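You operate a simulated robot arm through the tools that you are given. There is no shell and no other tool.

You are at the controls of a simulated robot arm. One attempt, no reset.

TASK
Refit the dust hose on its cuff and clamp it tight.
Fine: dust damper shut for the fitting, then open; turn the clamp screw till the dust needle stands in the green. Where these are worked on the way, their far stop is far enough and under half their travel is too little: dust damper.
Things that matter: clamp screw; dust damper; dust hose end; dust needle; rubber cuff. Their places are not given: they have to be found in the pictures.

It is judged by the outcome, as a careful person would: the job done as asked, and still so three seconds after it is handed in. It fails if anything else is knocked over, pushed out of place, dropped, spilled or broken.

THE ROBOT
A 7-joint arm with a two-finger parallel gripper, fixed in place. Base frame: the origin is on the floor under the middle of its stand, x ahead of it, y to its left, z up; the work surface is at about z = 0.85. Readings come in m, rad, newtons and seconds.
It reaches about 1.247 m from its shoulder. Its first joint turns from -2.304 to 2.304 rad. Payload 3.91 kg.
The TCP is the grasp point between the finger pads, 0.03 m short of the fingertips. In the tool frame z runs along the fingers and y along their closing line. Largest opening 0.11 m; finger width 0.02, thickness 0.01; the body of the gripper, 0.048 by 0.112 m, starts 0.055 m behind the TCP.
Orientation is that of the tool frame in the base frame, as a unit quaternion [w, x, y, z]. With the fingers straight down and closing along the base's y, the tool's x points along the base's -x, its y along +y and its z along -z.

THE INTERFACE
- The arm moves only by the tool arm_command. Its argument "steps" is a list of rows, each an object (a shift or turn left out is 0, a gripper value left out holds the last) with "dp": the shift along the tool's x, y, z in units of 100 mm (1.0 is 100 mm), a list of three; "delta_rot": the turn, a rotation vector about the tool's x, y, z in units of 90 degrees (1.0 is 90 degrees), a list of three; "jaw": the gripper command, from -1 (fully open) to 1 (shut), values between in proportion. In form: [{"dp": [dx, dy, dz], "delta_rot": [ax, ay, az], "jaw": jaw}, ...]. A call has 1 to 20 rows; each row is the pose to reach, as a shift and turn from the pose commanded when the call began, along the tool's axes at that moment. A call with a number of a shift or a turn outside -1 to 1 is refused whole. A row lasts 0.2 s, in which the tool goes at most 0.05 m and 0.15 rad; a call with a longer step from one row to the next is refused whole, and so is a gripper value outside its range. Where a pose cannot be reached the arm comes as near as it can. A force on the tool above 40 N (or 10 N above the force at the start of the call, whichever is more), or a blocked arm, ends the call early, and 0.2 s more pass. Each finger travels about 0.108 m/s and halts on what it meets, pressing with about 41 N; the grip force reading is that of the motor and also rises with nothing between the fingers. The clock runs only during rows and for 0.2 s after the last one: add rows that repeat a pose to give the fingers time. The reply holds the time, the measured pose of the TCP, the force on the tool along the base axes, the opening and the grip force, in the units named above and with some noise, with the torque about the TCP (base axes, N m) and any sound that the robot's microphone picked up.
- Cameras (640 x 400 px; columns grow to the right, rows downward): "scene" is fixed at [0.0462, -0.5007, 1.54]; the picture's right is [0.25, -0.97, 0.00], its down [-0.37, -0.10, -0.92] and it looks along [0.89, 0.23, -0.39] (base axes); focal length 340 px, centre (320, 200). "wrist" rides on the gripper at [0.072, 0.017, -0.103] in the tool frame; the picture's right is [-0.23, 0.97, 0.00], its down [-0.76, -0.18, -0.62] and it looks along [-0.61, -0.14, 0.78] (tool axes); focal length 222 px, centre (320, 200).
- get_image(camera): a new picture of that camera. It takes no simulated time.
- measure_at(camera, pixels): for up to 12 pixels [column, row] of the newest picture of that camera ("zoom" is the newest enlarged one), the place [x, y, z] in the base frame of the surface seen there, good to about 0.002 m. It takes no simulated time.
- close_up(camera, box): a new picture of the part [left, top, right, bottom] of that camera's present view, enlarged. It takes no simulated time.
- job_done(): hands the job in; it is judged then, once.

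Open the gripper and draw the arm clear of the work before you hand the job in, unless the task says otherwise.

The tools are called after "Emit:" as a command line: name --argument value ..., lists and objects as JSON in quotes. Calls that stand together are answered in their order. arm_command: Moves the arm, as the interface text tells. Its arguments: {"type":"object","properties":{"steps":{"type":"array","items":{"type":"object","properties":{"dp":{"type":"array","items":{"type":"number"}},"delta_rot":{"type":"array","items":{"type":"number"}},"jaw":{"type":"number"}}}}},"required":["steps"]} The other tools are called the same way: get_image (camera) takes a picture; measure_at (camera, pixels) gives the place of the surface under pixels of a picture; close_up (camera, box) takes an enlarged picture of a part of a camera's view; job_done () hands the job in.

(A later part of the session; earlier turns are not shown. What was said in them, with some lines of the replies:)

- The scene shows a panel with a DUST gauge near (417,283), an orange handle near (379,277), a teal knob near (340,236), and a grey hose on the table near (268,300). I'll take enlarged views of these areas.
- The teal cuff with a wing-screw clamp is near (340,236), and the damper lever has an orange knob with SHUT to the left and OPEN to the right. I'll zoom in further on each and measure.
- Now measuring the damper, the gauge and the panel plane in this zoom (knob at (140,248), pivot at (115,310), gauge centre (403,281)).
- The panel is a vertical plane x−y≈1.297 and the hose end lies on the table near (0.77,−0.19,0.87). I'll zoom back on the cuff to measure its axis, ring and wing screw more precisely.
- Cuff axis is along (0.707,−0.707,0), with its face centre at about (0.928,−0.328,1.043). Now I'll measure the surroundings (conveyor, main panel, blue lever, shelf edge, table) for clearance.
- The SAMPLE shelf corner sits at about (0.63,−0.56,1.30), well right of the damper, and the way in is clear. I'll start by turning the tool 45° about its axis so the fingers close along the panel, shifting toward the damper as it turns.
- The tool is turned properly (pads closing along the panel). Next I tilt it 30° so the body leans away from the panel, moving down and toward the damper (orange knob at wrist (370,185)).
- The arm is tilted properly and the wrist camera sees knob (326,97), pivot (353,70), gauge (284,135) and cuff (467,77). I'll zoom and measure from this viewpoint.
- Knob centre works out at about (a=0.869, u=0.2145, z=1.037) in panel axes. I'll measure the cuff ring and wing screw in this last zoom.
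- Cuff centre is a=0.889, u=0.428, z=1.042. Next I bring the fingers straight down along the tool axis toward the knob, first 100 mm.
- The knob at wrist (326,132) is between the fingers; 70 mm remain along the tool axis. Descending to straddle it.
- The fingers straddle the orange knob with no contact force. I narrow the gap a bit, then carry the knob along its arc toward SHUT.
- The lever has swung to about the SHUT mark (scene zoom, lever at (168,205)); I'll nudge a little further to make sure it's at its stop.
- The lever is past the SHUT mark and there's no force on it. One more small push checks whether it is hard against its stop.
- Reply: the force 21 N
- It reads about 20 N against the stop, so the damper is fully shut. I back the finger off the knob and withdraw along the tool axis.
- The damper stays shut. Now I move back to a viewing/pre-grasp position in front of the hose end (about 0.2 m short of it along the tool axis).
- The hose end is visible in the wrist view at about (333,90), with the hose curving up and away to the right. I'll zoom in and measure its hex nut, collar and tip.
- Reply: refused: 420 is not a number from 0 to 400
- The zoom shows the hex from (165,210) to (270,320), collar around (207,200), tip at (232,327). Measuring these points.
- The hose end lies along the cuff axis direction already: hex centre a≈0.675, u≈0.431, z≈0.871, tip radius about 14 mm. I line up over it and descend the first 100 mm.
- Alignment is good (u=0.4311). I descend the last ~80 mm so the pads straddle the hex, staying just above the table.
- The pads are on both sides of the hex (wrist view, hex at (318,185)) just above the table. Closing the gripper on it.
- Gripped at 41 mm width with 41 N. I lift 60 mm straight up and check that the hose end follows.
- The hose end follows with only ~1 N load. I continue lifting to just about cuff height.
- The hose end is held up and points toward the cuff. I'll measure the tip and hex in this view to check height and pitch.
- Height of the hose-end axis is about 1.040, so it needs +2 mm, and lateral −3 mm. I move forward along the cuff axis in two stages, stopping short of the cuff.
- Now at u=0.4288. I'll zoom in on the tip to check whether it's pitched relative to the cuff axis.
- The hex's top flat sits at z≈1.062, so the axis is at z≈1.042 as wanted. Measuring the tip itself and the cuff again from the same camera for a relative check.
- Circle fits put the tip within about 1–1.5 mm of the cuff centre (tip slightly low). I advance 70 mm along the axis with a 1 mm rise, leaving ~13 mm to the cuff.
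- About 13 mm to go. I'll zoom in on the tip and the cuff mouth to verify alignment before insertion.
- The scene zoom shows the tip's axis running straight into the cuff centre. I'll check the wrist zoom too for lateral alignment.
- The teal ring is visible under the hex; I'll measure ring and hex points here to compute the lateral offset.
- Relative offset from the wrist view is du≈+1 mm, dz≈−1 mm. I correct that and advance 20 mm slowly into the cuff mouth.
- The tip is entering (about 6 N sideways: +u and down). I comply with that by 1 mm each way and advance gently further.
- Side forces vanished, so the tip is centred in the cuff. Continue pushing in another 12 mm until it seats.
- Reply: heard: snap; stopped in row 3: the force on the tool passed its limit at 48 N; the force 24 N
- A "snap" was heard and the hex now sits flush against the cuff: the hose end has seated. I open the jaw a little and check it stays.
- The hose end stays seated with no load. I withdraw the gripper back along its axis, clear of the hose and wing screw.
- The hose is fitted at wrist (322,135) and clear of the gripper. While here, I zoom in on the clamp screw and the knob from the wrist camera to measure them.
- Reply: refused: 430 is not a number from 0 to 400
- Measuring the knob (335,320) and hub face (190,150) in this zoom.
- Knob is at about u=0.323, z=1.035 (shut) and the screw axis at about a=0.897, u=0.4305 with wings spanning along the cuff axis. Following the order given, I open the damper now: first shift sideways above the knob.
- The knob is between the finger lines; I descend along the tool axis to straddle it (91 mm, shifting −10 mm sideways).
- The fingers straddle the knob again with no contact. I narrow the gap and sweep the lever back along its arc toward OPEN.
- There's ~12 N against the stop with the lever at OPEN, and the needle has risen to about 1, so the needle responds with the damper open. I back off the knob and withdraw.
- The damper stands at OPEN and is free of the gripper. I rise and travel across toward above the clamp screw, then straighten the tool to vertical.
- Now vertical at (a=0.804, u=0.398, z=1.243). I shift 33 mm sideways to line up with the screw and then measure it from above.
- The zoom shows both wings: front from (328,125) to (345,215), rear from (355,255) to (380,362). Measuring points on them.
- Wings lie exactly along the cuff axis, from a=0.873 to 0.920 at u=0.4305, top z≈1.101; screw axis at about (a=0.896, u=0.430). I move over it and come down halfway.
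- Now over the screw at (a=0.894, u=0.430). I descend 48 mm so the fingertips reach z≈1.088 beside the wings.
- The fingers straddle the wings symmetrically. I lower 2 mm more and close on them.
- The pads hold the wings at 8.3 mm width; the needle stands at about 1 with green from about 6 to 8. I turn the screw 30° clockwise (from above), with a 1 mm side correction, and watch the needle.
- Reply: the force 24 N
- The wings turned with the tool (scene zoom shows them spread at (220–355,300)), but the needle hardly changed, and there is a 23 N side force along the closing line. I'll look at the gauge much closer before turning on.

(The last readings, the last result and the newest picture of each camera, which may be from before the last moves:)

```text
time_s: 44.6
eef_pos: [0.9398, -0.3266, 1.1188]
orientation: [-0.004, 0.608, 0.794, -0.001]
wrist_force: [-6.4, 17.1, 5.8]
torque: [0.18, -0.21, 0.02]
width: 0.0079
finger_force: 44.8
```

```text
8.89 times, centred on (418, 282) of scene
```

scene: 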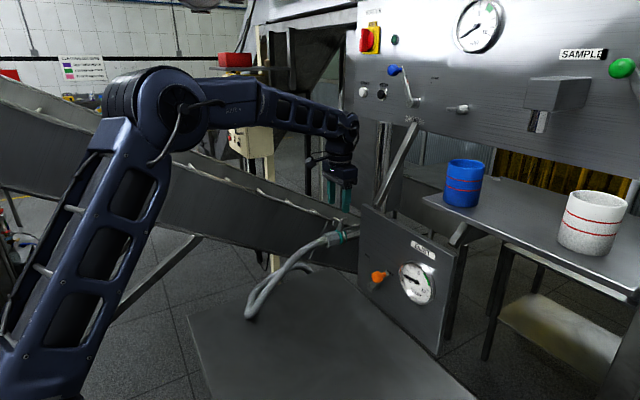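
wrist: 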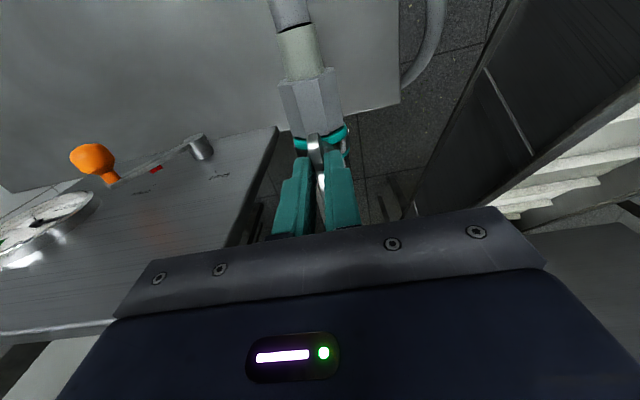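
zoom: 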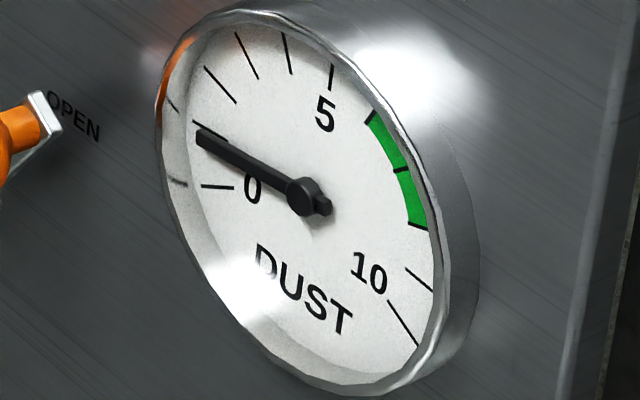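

The closing line is now balanced, and the remaining force along the wing tells me the true screw axis is about 3–4 mm further along a (≈0.8995). I release, recentre on that axis, and check the reading.

Emit:
arm_command --steps '[{"dp": [0, 0, 0], "jaw": 0.7}, {"dp": [0, 0, 0], "jaw": 0.5}, {"dp": [0, 0, 0], "jaw": 0.5}]'

Emit:
close_up --camera "wrist" --box '[264, 120, 392, 220]'

Emit:
close_up --camera "scene" --box '[304, 185, 384, 235]'

```text
time_s: 45.4
eef_pos: [0.9388, -0.3289, 1.1186]
orientation: [-0.003, 0.608, 0.794, -0.001]
wrist_force: [0.0, -0.3, -0.3]
torque: [0.0, -0.01, -0.02]
width: 0.0275
finger_force: 0.0
```

```text
4.00 times, centred on (328, 170) of wrist
```

zoom: 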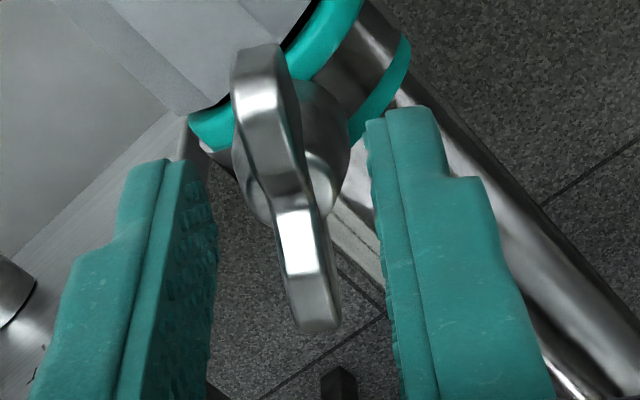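

```text
8.00 times, centred on (344, 210) of scene
```

zoom: 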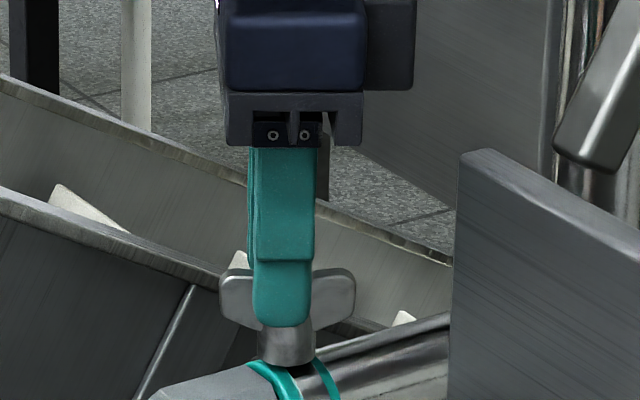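

Released with the screw holding at 30°. I measure the wing and hub points in a fresh wrist zoom to fix the axis.

Emit:
close_up --camera "wrist" --box '[264, 120, 392, 220]'

Emit:
measure_at --camera "zoom" --pixels '[[258, 70], [262, 110], [275, 150], [285, 185], [295, 220], [305, 270], [320, 315], [245, 190], [335, 170], [330, 310], [305, 325], [240, 80]]'

```text
4.00 times, centred on (328, 170) of wrist
```

zoom: 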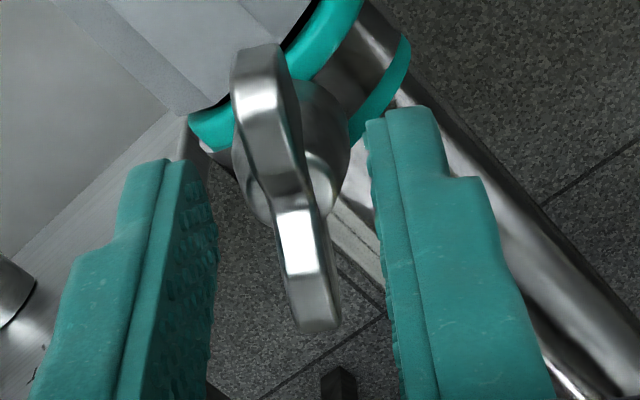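

```text
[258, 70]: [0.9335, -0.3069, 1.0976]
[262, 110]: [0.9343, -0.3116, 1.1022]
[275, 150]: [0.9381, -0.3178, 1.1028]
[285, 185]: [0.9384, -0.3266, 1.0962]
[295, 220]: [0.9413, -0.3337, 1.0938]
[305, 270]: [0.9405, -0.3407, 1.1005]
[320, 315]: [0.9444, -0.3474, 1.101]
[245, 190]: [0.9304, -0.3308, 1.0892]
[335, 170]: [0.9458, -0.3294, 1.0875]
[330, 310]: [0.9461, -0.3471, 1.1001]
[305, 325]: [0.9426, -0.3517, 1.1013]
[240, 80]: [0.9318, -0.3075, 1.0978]
```

Measured wing midpoint agrees with the axis near (0.940,−0.330). I nudge ~1.5 mm, regrip, and turn another 60° clockwise.

Emit:
arm_command --steps '[{"dp": [-0.012, 0.006, 0], "jaw": 0.5}, {"dp": [-0.012, 0.006, 0], "jaw": 0.8}, {"dp": [-0.012, 0.006, 0], "jaw": 1}, {"dp": [-0.012, 0.006, 0], "jaw": 1}, {"dp": [-0.012, 0.006, 0], "jaw": 1}]'

Emit:
arm_command --steps '[{"delta_rot": [0, 0, 0.08], "jaw": 1}, {"delta_rot": [0, 0, 0.16]}, {"delta_rot": [0, 0, 0.24]}, {"delta_rot": [0, 0, 0.32]}, {"delta_rot": [0, 0, 0.4]}, {"delta_rot": [0, 0, 0.4]}]'

Emit:
close_up --camera "scene" --box '[400, 260, 436, 305]'

Emit:
close_up --camera "scene" --box '[304, 185, 384, 235]'

```text
time_s: 46.6
eef_pos: [0.9391, -0.3305, 1.1177]
orientation: [-0.004, 0.609, 0.793, -0.001]
wrist_force: [-27.8, 0.1, -4.9]
torque: [0.6, 0.41, -0.05]
width: 0.0079
finger_force: 44.9
```

```text
time_s: 48.0
eef_pos: [0.9421, -0.3306, 1.1189]
orientation: [-0.002, 0.825, 0.565, -0.002]
wrist_force: [-11.1, -13.5, -9.8]
torque: [-0.94, 0.1, 0.02]
width: 0.008
finger_force: 45.2
```

```text
8.89 times, centred on (418, 282) of scene
```

zoom: 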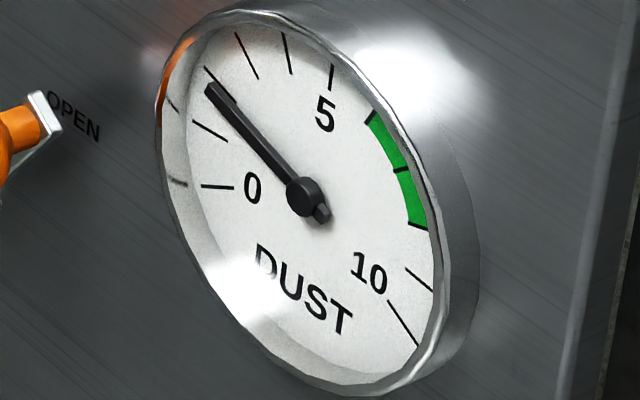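

```text
8.00 times, centred on (344, 210) of scene
```

zoom: 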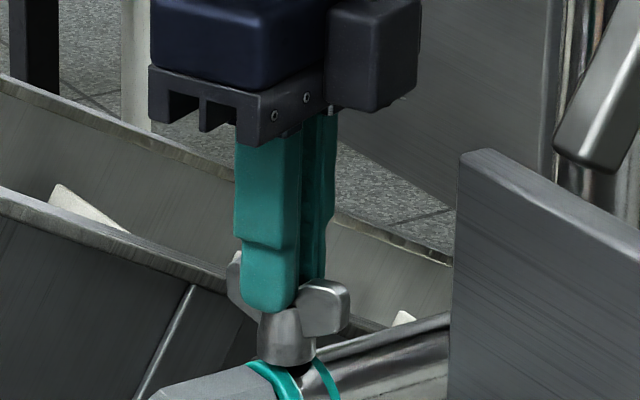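

The needle climbed to about 2, so clockwise is right. I relieve the small offset and turn another 40°.

Emit:
arm_command --steps '[{"dp": [-0.015, -0.004, 0.006], "delta_rot": [0, 0, 0.0], "jaw": 1}, {"dp": [-0.015, -0.004, 0.006], "delta_rot": [0, 0, 0.08]}, {"dp": [-0.015, -0.004, 0.006], "delta_rot": [0, 0, 0.16]}, {"dp": [-0.015, -0.004, 0.006], "delta_rot": [0, 0, 0.24]}, {"dp": [-0.015, -0.004, 0.006], "delta_rot": [0, 0, 0.32]}, {"dp": [-0.015, -0.004, 0.006], "delta_rot": [0, 0, 0.4]}, {"dp": [-0.015, -0.004, 0.006], "delta_rot": [0, 0, 0.4]}]'

Emit:
close_up --camera "scene" --box '[400, 260, 436, 305]'

Emit:
get_image --camera "scene"

```text
time_s: 49.8
eef_pos: [0.9429, -0.3309, 1.1174]
orientation: [0.0, 0.959, 0.283, -0.002]
wrist_force: [6.7, -4.3, -6.8]
torque: [-0.41, -0.05, 0.0]
width: 0.0078
finger_force: 44.9
stopped in row 7: the force on the tool passed its limit at 41 N (the readings are from after the stop); the commanded pose is now the measured one
```

```text
8.89 times, centred on (418, 282) of scene
```

zoom: 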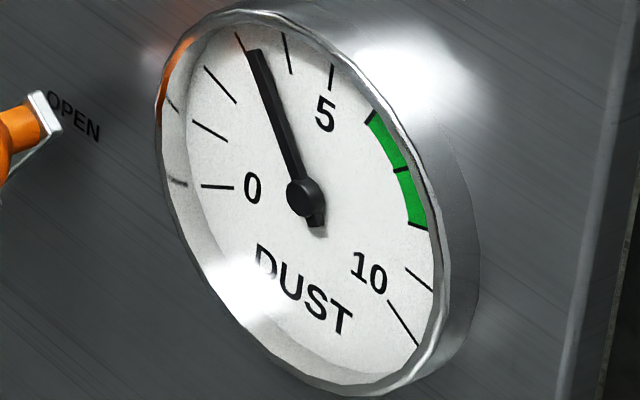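

```text
taken
```

scene: 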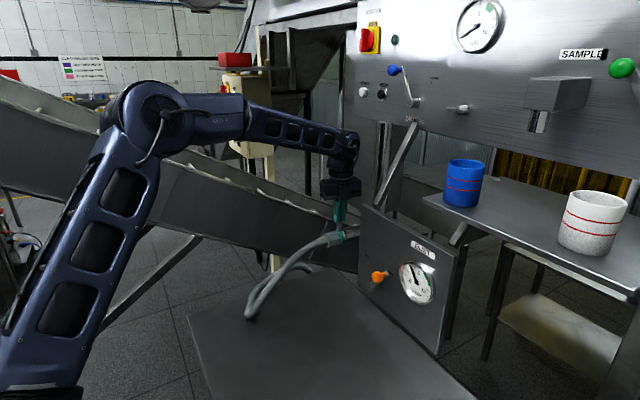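

The needle is at about 3.4 after 102° total turn. I continue clockwise another ~36°, adding the small arc correction.

Emit:
arm_command --steps '[{"dp": [0, 0.002, 0.0], "delta_rot": [0, 0, 0.08], "jaw": 1}, {"dp": [-0.001, 0.003, 0], "delta_rot": [0, 0, 0.16]}, {"dp": [-0.002, 0.005, 0], "delta_rot": [0, 0, 0.24]}, {"dp": [-0.003, 0.006, 0], "delta_rot": [0, 0, 0.32]}, {"dp": [-0.004, 0.008, 0], "delta_rot": [0, 0, 0.4]}, {"dp": [-0.004, 0.008, 0], "delta_rot": [0, 0, 0.4]}]'

Emit:
close_up --camera "scene" --box '[400, 260, 436, 305]'

Emit:
get_image --camera "wrist"

Emit:
get_image --camera "scene"

```text
time_s: 51.2
eef_pos: [0.943, -0.3327, 1.1187]
orientation: [-0.001, 1.0, -0.027, -0.001]
wrist_force: [29.3, -17.7, -9.3]
torque: [-0.52, -1.44, 0.02]
width: 0.0079
finger_force: 45.0
```

```text
8.89 times, centred on (418, 282) of scene
```

zoom: 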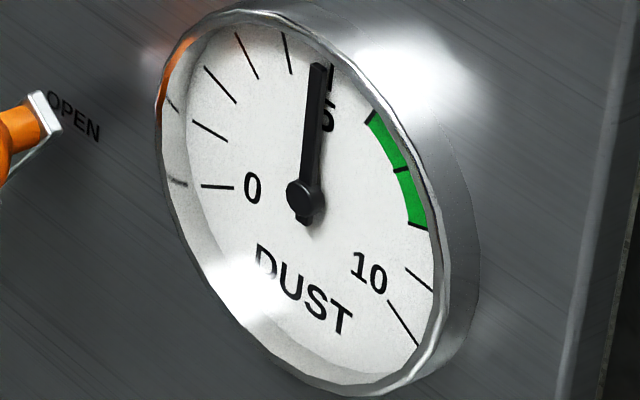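

```text
taken
```

wrist: 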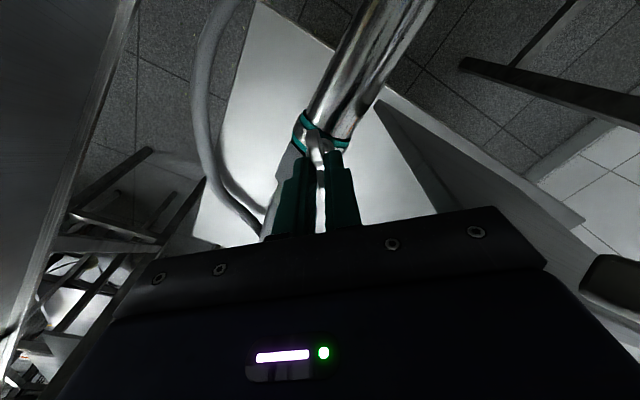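

```text
taken
```

scene: 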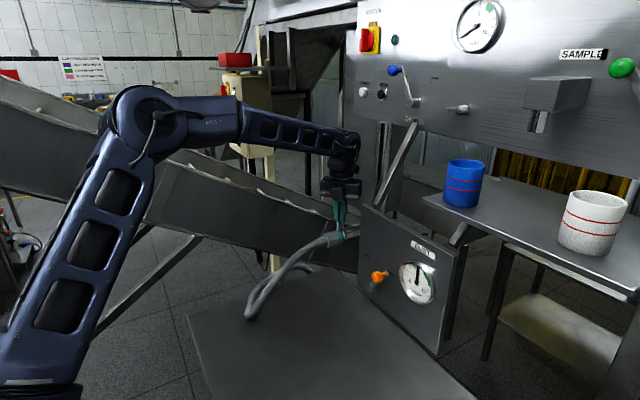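

The needle is at about 4.8 (needs ~7, roughly 55° more). I first unload the 34 N side force by moving onto the fitted axis (0.942,−0.332), then turn another 30°.

Emit:
arm_command --steps '[{"dp": [0.01, 0.005, 0], "jaw": 1}, {"dp": [0.022, 0.012, 0]}, {"dp": [0.022, 0.012, 0]}]'

Emit:
arm_command --steps '[{"delta_rot": [0, 0, 0.07], "jaw": 1}, {"delta_rot": [0, 0, 0.14]}, {"delta_rot": [0, 0, 0.21]}, {"delta_rot": [0, 0, 0.28]}, {"delta_rot": [0, 0, 0.33]}, {"delta_rot": [0, 0, 0.33]}]'

Emit:
close_up --camera "scene" --box '[400, 260, 436, 305]'

Emit:
get_image --camera "scene"

```text
time_s: 52.0
eef_pos: [0.9444, -0.3331, 1.1183]
orientation: [-0.001, 1.0, -0.026, -0.002]
wrist_force: [-16.3, 3.4, -7.4]
torque: [-0.01, 1.39, -0.01]
width: 0.0083
finger_force: 44.7
```

```text
time_s: 53.0
eef_pos: [0.9427, -0.3334, 1.1178]
orientation: [0.0, 0.972, -0.234, -0.003]
wrist_force: [-4.7, 2.8, 4.2]
torque: [0.01, -0.08, 0.04]
width: 0.008
finger_force: 44.9
stopped in row 5: the force on the tool passed its limit at 41 N (the readings are from after the stop); the commanded pose is now the measured one
```

```text
8.89 times, centred on (418, 282) of scene
```

zoom: 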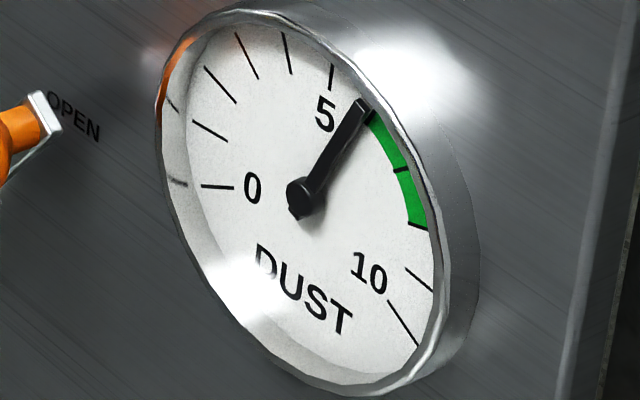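

```text
taken
```

scene: 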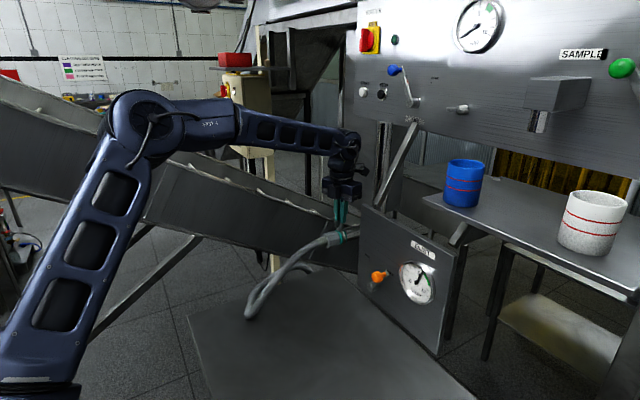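

The needle has reached the edge of green (~5.8) after 162°. I turn on in a smaller 14° step, watching force and needle.

Emit:
arm_command --steps '[{"dp": [-0.001, 0.001, 0], "delta_rot": [0, 0, 0.04], "jaw": 1}, {"dp": [-0.002, 0.002, 0], "delta_rot": [0, 0, 0.08]}, {"dp": [-0.003, 0.003, 0], "delta_rot": [0, 0, 0.12]}, {"dp": [-0.003, 0.003, 0], "delta_rot": [0, 0, 0.16]}, {"dp": [-0.003, 0.003, 0], "delta_rot": [0, 0, 0.16]}]'

Emit:
close_up --camera "scene" --box '[400, 260, 436, 305]'

```text
time_s: 54.2
eef_pos: [0.9422, -0.3335, 1.1187]
orientation: [0.0, 0.935, -0.354, -0.001]
wrist_force: [17.5, -10.7, 14.3]
torque: [-0.95, -1.31, -0.02]
width: 0.0079
finger_force: 44.8
```

```text
8.89 times, centred on (418, 282) of scene
```

zoom: 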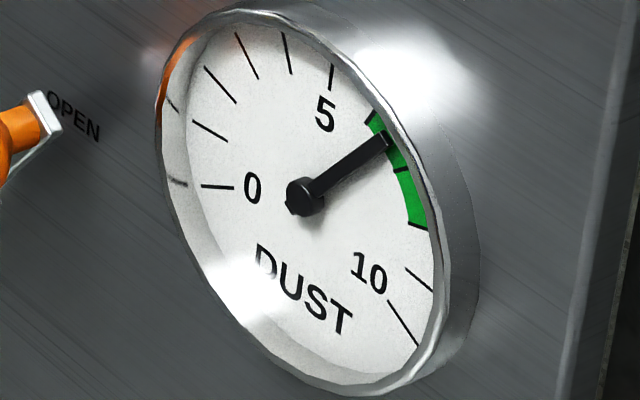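

The needle is in the green at about 6.4. One more ~12° turn with a small unloading shift should put it near the middle (7).

Emit:
arm_command --steps '[{"dp": [0.015, 0, -0.008], "delta_rot": [0, 0, 0], "jaw": 1}, {"dp": [0.015, 0, -0.008], "delta_rot": [0, 0, 0.045]}, {"dp": [0.015, 0, -0.008], "delta_rot": [0, 0, 0.09]}, {"dp": [0.015, 0, -0.008], "delta_rot": [0, 0, 0.135]}, {"dp": [0.015, 0, -0.008], "delta_rot": [0, 0, 0.135]}]'

Emit:
close_up --camera "scene" --box '[400, 260, 436, 305]'

```text
time_s: 55.4
eef_pos: [0.9421, -0.3332, 1.1194]
orientation: [0.001, 0.907, -0.421, -0.003]
wrist_force: [-25.6, -0.2, 3.2]
torque: [-0.52, 0.1, 0.08]
width: 0.0078
finger_force: 44.8
out of reach, approached as far as the arm can: row 4, 5
```

```text
8.89 times, centred on (418, 282) of scene
```

zoom: 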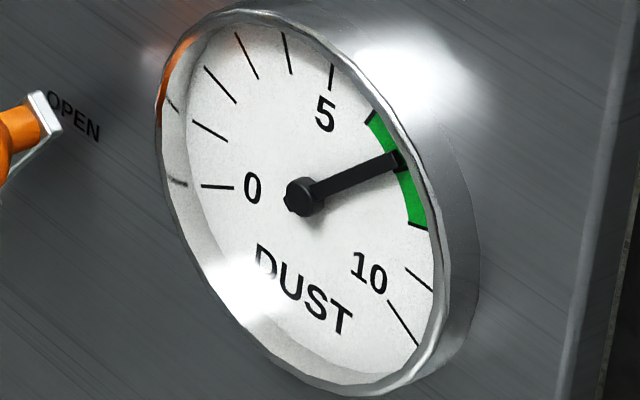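

The needle stands at about 6.8, mid-green, and the wrist is at its turning limit. I unload the side force slightly and then open the jaw to release the screw.

Emit:
arm_command --steps '[{"dp": [-0.007, 0.008, 0], "jaw": 1}, {"dp": [-0.014, 0.016, 0], "jaw": 1}, {"dp": [-0.014, 0.016, 0], "jaw": 0.8}, {"dp": [-0.014, 0.016, 0], "jaw": 0.6}, {"dp": [-0.014, 0.016, 0], "jaw": 0.3}, {"dp": [-0.014, 0.016, 0], "jaw": 0.3}]'

Emit:
close_up --camera "scene" --box '[400, 260, 436, 305]'

Emit:
close_up --camera "scene" --box '[304, 185, 384, 235]'

Emit:
get_image --camera "wrist"

```text
time_s: 56.8
eef_pos: [0.9427, -0.3335, 1.1184]
orientation: [0.0, 0.908, -0.42, -0.004]
wrist_force: [0.4, 0.3, -0.3]
torque: [-0.01, 0.02, 0.02]
width: 0.0383
finger_force: 0.1
```

```text
8.89 times, centred on (418, 282) of scene
```

zoom: 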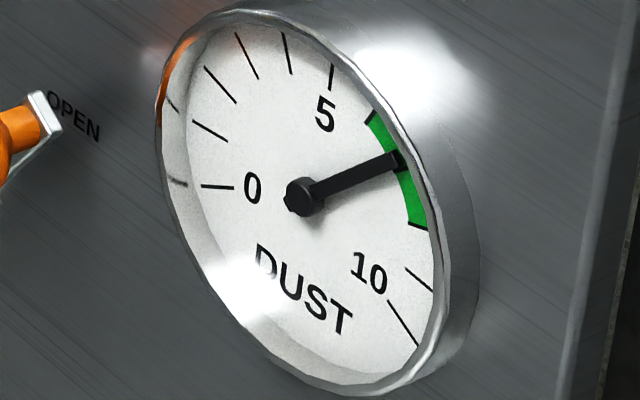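

```text
8.00 times, centred on (344, 210) of scene
```

zoom: 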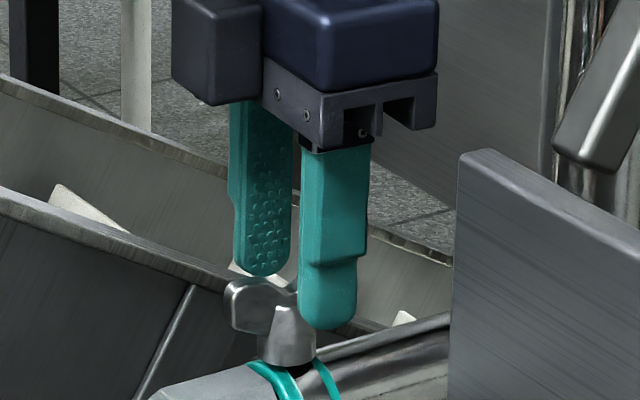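

```text
taken
```

wrist: 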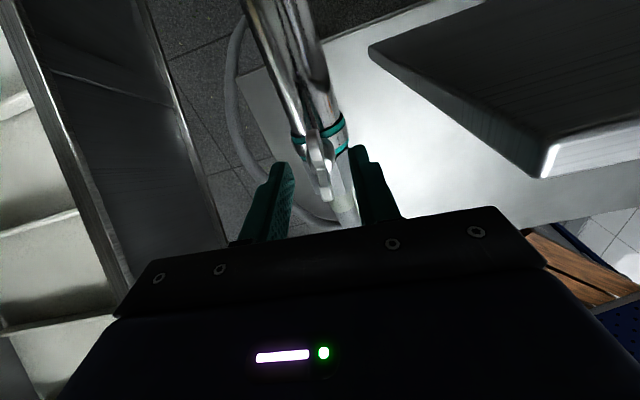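

Released with no force; the needle holds at ~6.8. I raise the gripper straight up, clear of the screw.

Emit:
arm_command --steps '[{"dp": [0, 0, -0.15], "jaw": 0.3}, {"dp": [0, 0, -0.35]}, {"dp": [0, 0, -0.6]}, {"dp": [0, 0, -0.85]}, {"dp": [0, 0, -0.85]}]'

Emit:
get_image --camera "scene"

Emit:
close_up --camera "scene" --box '[304, 185, 448, 305]'

```text
time_s: 58.0
eef_pos: [0.9367, -0.3351, 1.2023]
orientation: [0.0, 0.909, -0.418, -0.002]
wrist_force: [0.6, 0.2, -0.5]
torque: [0.02, 0.0, 0.01]
width: 0.0384
finger_force: 0.2
out of reach, approached as far as the arm can: row 4, 5
```

```text
taken
```

scene: 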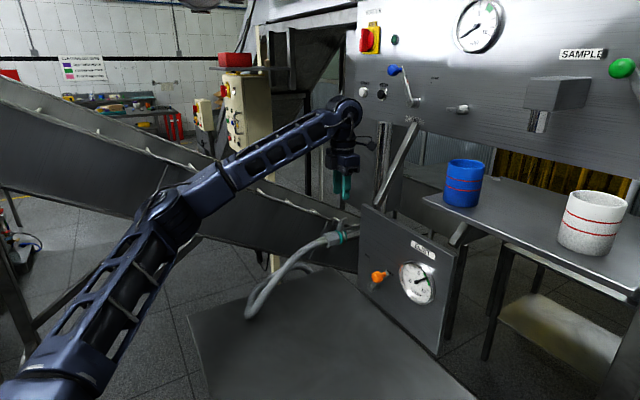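

```text
3.33 times, centred on (376, 245) of scene
```

zoom: 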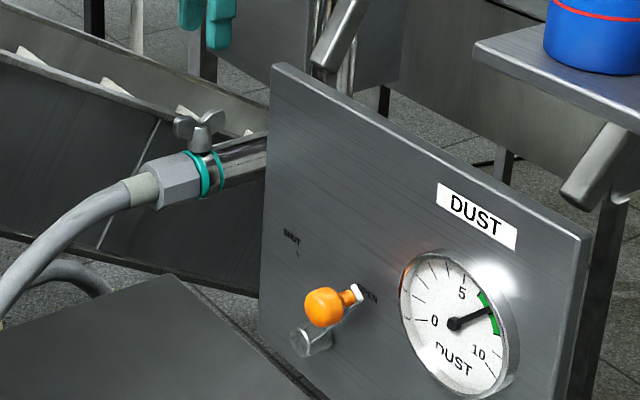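

Everything stays in place: hose seated, damper open, needle in the green. But the arm's elbow has swung low in this picture (elbow near (165,210)), so I check where it is before moving further.

Emit:
measure_at --camera "scene" --pixels '[[165, 210], [200, 190], [110, 270], [60, 340], [185, 240], [300, 130], [348, 110], [340, 160]]'

Emit:
get_image --camera "wrist"

```text
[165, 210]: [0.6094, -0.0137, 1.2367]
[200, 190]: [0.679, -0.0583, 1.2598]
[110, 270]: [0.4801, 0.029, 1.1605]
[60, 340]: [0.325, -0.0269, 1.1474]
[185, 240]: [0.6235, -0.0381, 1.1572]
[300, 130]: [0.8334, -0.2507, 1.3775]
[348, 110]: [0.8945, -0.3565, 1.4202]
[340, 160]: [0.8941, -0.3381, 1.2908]
```

```text
taken
```

wrist: 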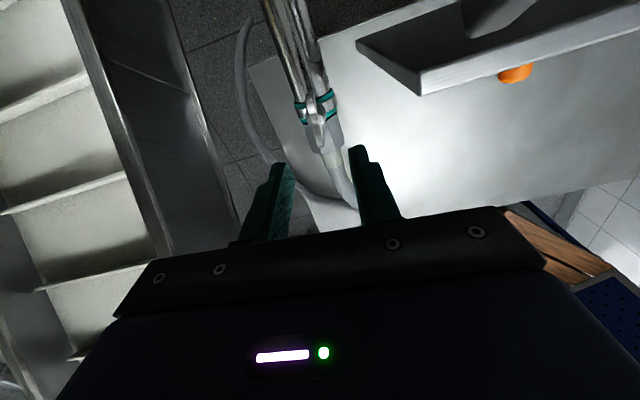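

The elbow is at about z=1.15–1.25 over open space, well clear of table, hose and conveyor. I now unwind the wrist (counter-clockwise) in place at this safe height.

Emit:
arm_command --steps '[{"delta_rot": [0, 0, -0.06], "jaw": 0.3}, {"delta_rot": [0, 0, -0.12]}, {"delta_rot": [0, 0, -0.18]}, {"delta_rot": [0, 0, -0.24]}, {"delta_rot": [0, 0, -0.3]}, {"delta_rot": [0, 0, -0.3]}]'

Emit:
get_image --camera "scene"

```text
time_s: 59.4
eef_pos: [0.9381, -0.3344, 1.2016]
orientation: [0.0, 0.981, -0.195, -0.004]
wrist_force: [0.2, -1.1, 0.8]
torque: [0.0, 0.01, -0.01]
width: 0.0384
finger_force: 0.0
```

```text
taken
```

scene: 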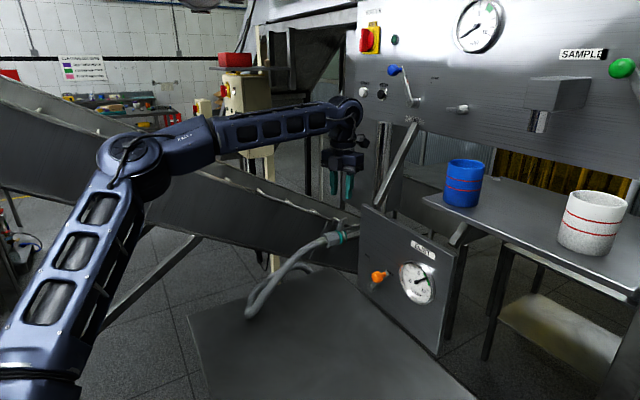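

The elbow is lifting back. I keep unwinding while drawing the gripper back from the work along −a.

Emit:
arm_command --steps '[{"dp": [-0.1, -0.04, -0.05], "delta_rot": [0, 0, -0.08], "jaw": 0.3}, {"dp": [-0.28, -0.115, -0.1], "delta_rot": [0, 0, -0.16]}, {"dp": [-0.46, -0.19, -0.15], "delta_rot": [0, 0, -0.24]}, {"dp": [-0.65, -0.27, -0.2], "delta_rot": [0, 0, -0.32]}, {"dp": [-0.8, -0.33, -0.2], "delta_rot": [0, 0, -0.4]}, {"dp": [-0.92, -0.38, -0.2], "delta_rot": [0, 0, -0.48]}, {"dp": [-0.92, -0.38, -0.2], "delta_rot": [0, 0, -0.48]}]'

Emit:
get_image --camera "scene"

Emit:
get_image --camera "wrist"

```text
time_s: 61.0
eef_pos: [0.8665, -0.264, 1.2239]
orientation: [-0.002, 0.984, 0.18, -0.004]
wrist_force: [-0.2, 0.3, 0.0]
torque: [0.01, 0.02, -0.02]
width: 0.0385
finger_force: 0.0
```

```text
taken
```

scene: 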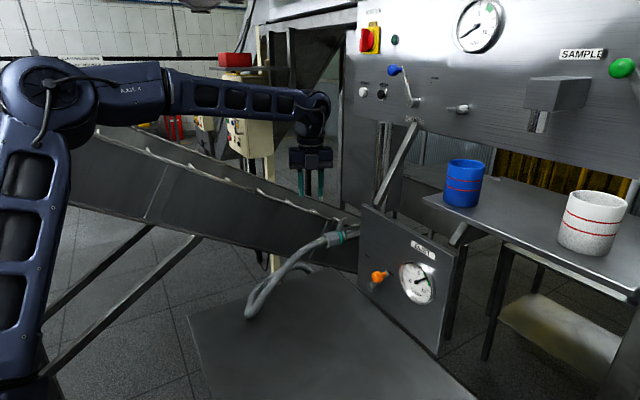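

```text
taken
```

wrist: 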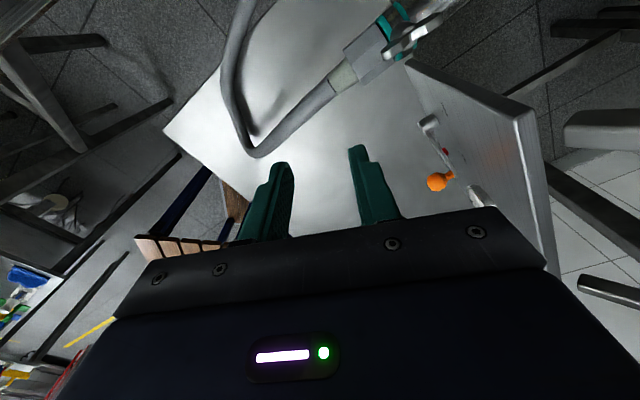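

The gripper is well back and the hose, damper and screw are undisturbed. I open the jaw fully and draw further back and up.

Emit:
arm_command --steps '[{"dp": [-0.18, -0.07, -0.18], "delta_rot": [0, 0, -0.08], "jaw": -0.3}, {"dp": [-0.36, -0.14, -0.36], "delta_rot": [0, 0, -0.16], "jaw": -1}, {"dp": [-0.54, -0.2, -0.54], "delta_rot": [0, 0, -0.24], "jaw": -1}, {"dp": [-0.72, -0.27, -0.72], "delta_rot": [0, 0, -0.32], "jaw": -1}, {"dp": [-0.93, -0.35, -0.9], "delta_rot": [0, 0, -0.4], "jaw": -1}, {"dp": [-0.93, -0.35, -0.9], "delta_rot": [0, 0, -0.4], "jaw": -1}]'

Emit:
arm_command --steps '[{"dp": [0, 0, 0], "jaw": -1}, {"dp": [0, 0, 0]}, {"dp": [0, 0, 0]}, {"dp": [0, 0, 0]}, {"dp": [0, 0, 0]}]'

Emit:
get_image --camera "scene"

Emit:
close_up --camera "scene" --box '[304, 185, 448, 305]'

Emit:
close_up --camera "scene" --box '[400, 260, 436, 305]'

Emit:
close_up --camera "scene" --box '[304, 205, 368, 245]'

```text
time_s: 62.4
eef_pos: [0.7701, -0.263, 1.3127]
orientation: [-0.002, 0.88, 0.475, -0.002]
wrist_force: [1.3, 0.4, 0.0]
torque: [-0.03, 0.04, 0.0]
width: 0.1103
finger_force: 0.0
```

```text
time_s: 63.6
eef_pos: [0.77, -0.2651, 1.3123]
orientation: [-0.002, 0.88, 0.474, -0.002]
wrist_force: [0.6, 0.2, -0.2]
torque: [0.01, -0.01, 0.0]
width: 0.1101
finger_force: 0.1
```

```text
taken
```

scene: 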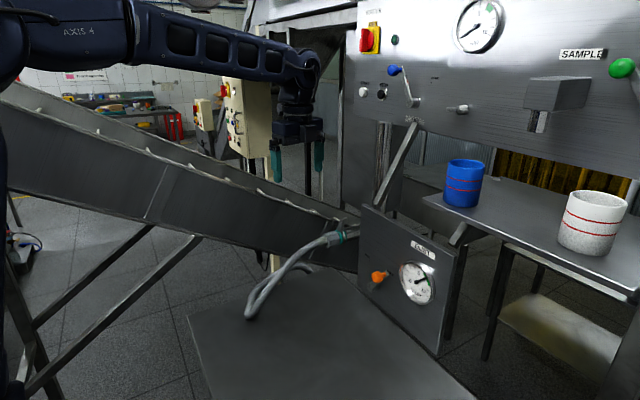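

```text
3.33 times, centred on (376, 245) of scene
```

zoom: 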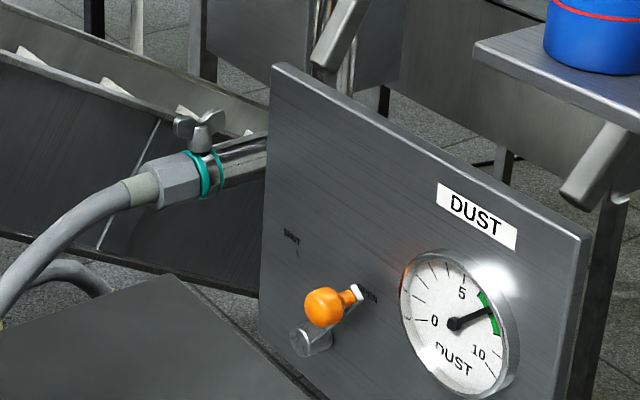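

```text
8.89 times, centred on (418, 282) of scene
```

zoom: 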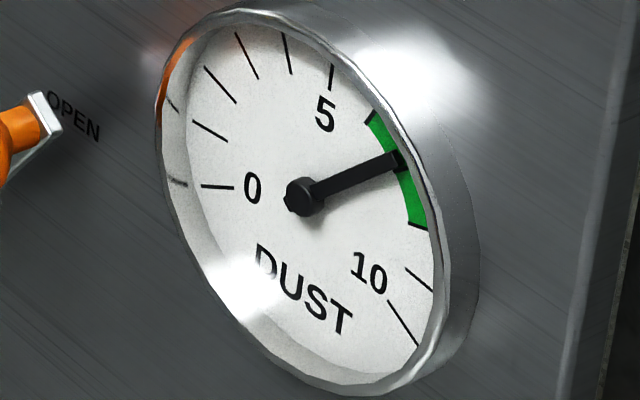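

```text
10.00 times, centred on (336, 225) of scene
```

zoom: 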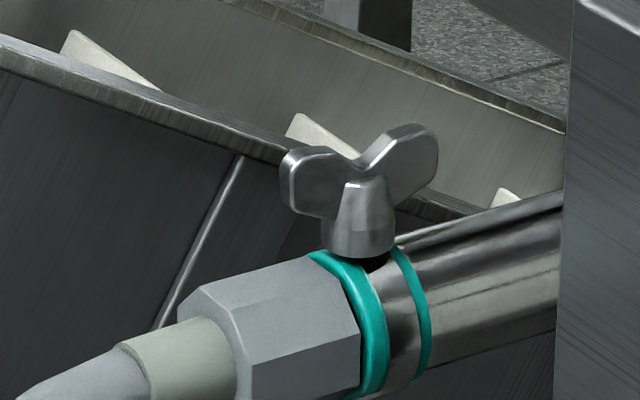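

The hose hex is flush on the cuff, the damper lever is at OPEN, and the needle holds steady at about 6.8 in the green. The gripper is open and clear, and nothing else has moved, so I hand the job in.

Emit:
job_done

```text
The job is handed in.
```

The dust hose is back on its cuff and clamped, with the dust needle steady at about 6.8, inside the green (about 6 to 8). I've handed the job in; no verdict has come back yet.

- **Damper:** I swung it to its SHUT stop before fitting the hose. After the hose was on, I swung it back to its OPEN stop, where it still stands.
- **Hose:** The end snapped into the cuff and its hex nut sits flush against it. It stayed put when I let go.
- **Clamp screw:** I turned it about 185° clockwise, as far as the wrist would go in one direction. The needle did not drop when I released the screw, nor over the following 7 seconds.

The gripper is open and drawn back from the work. The last pictures show nothing else moved or knocked over.
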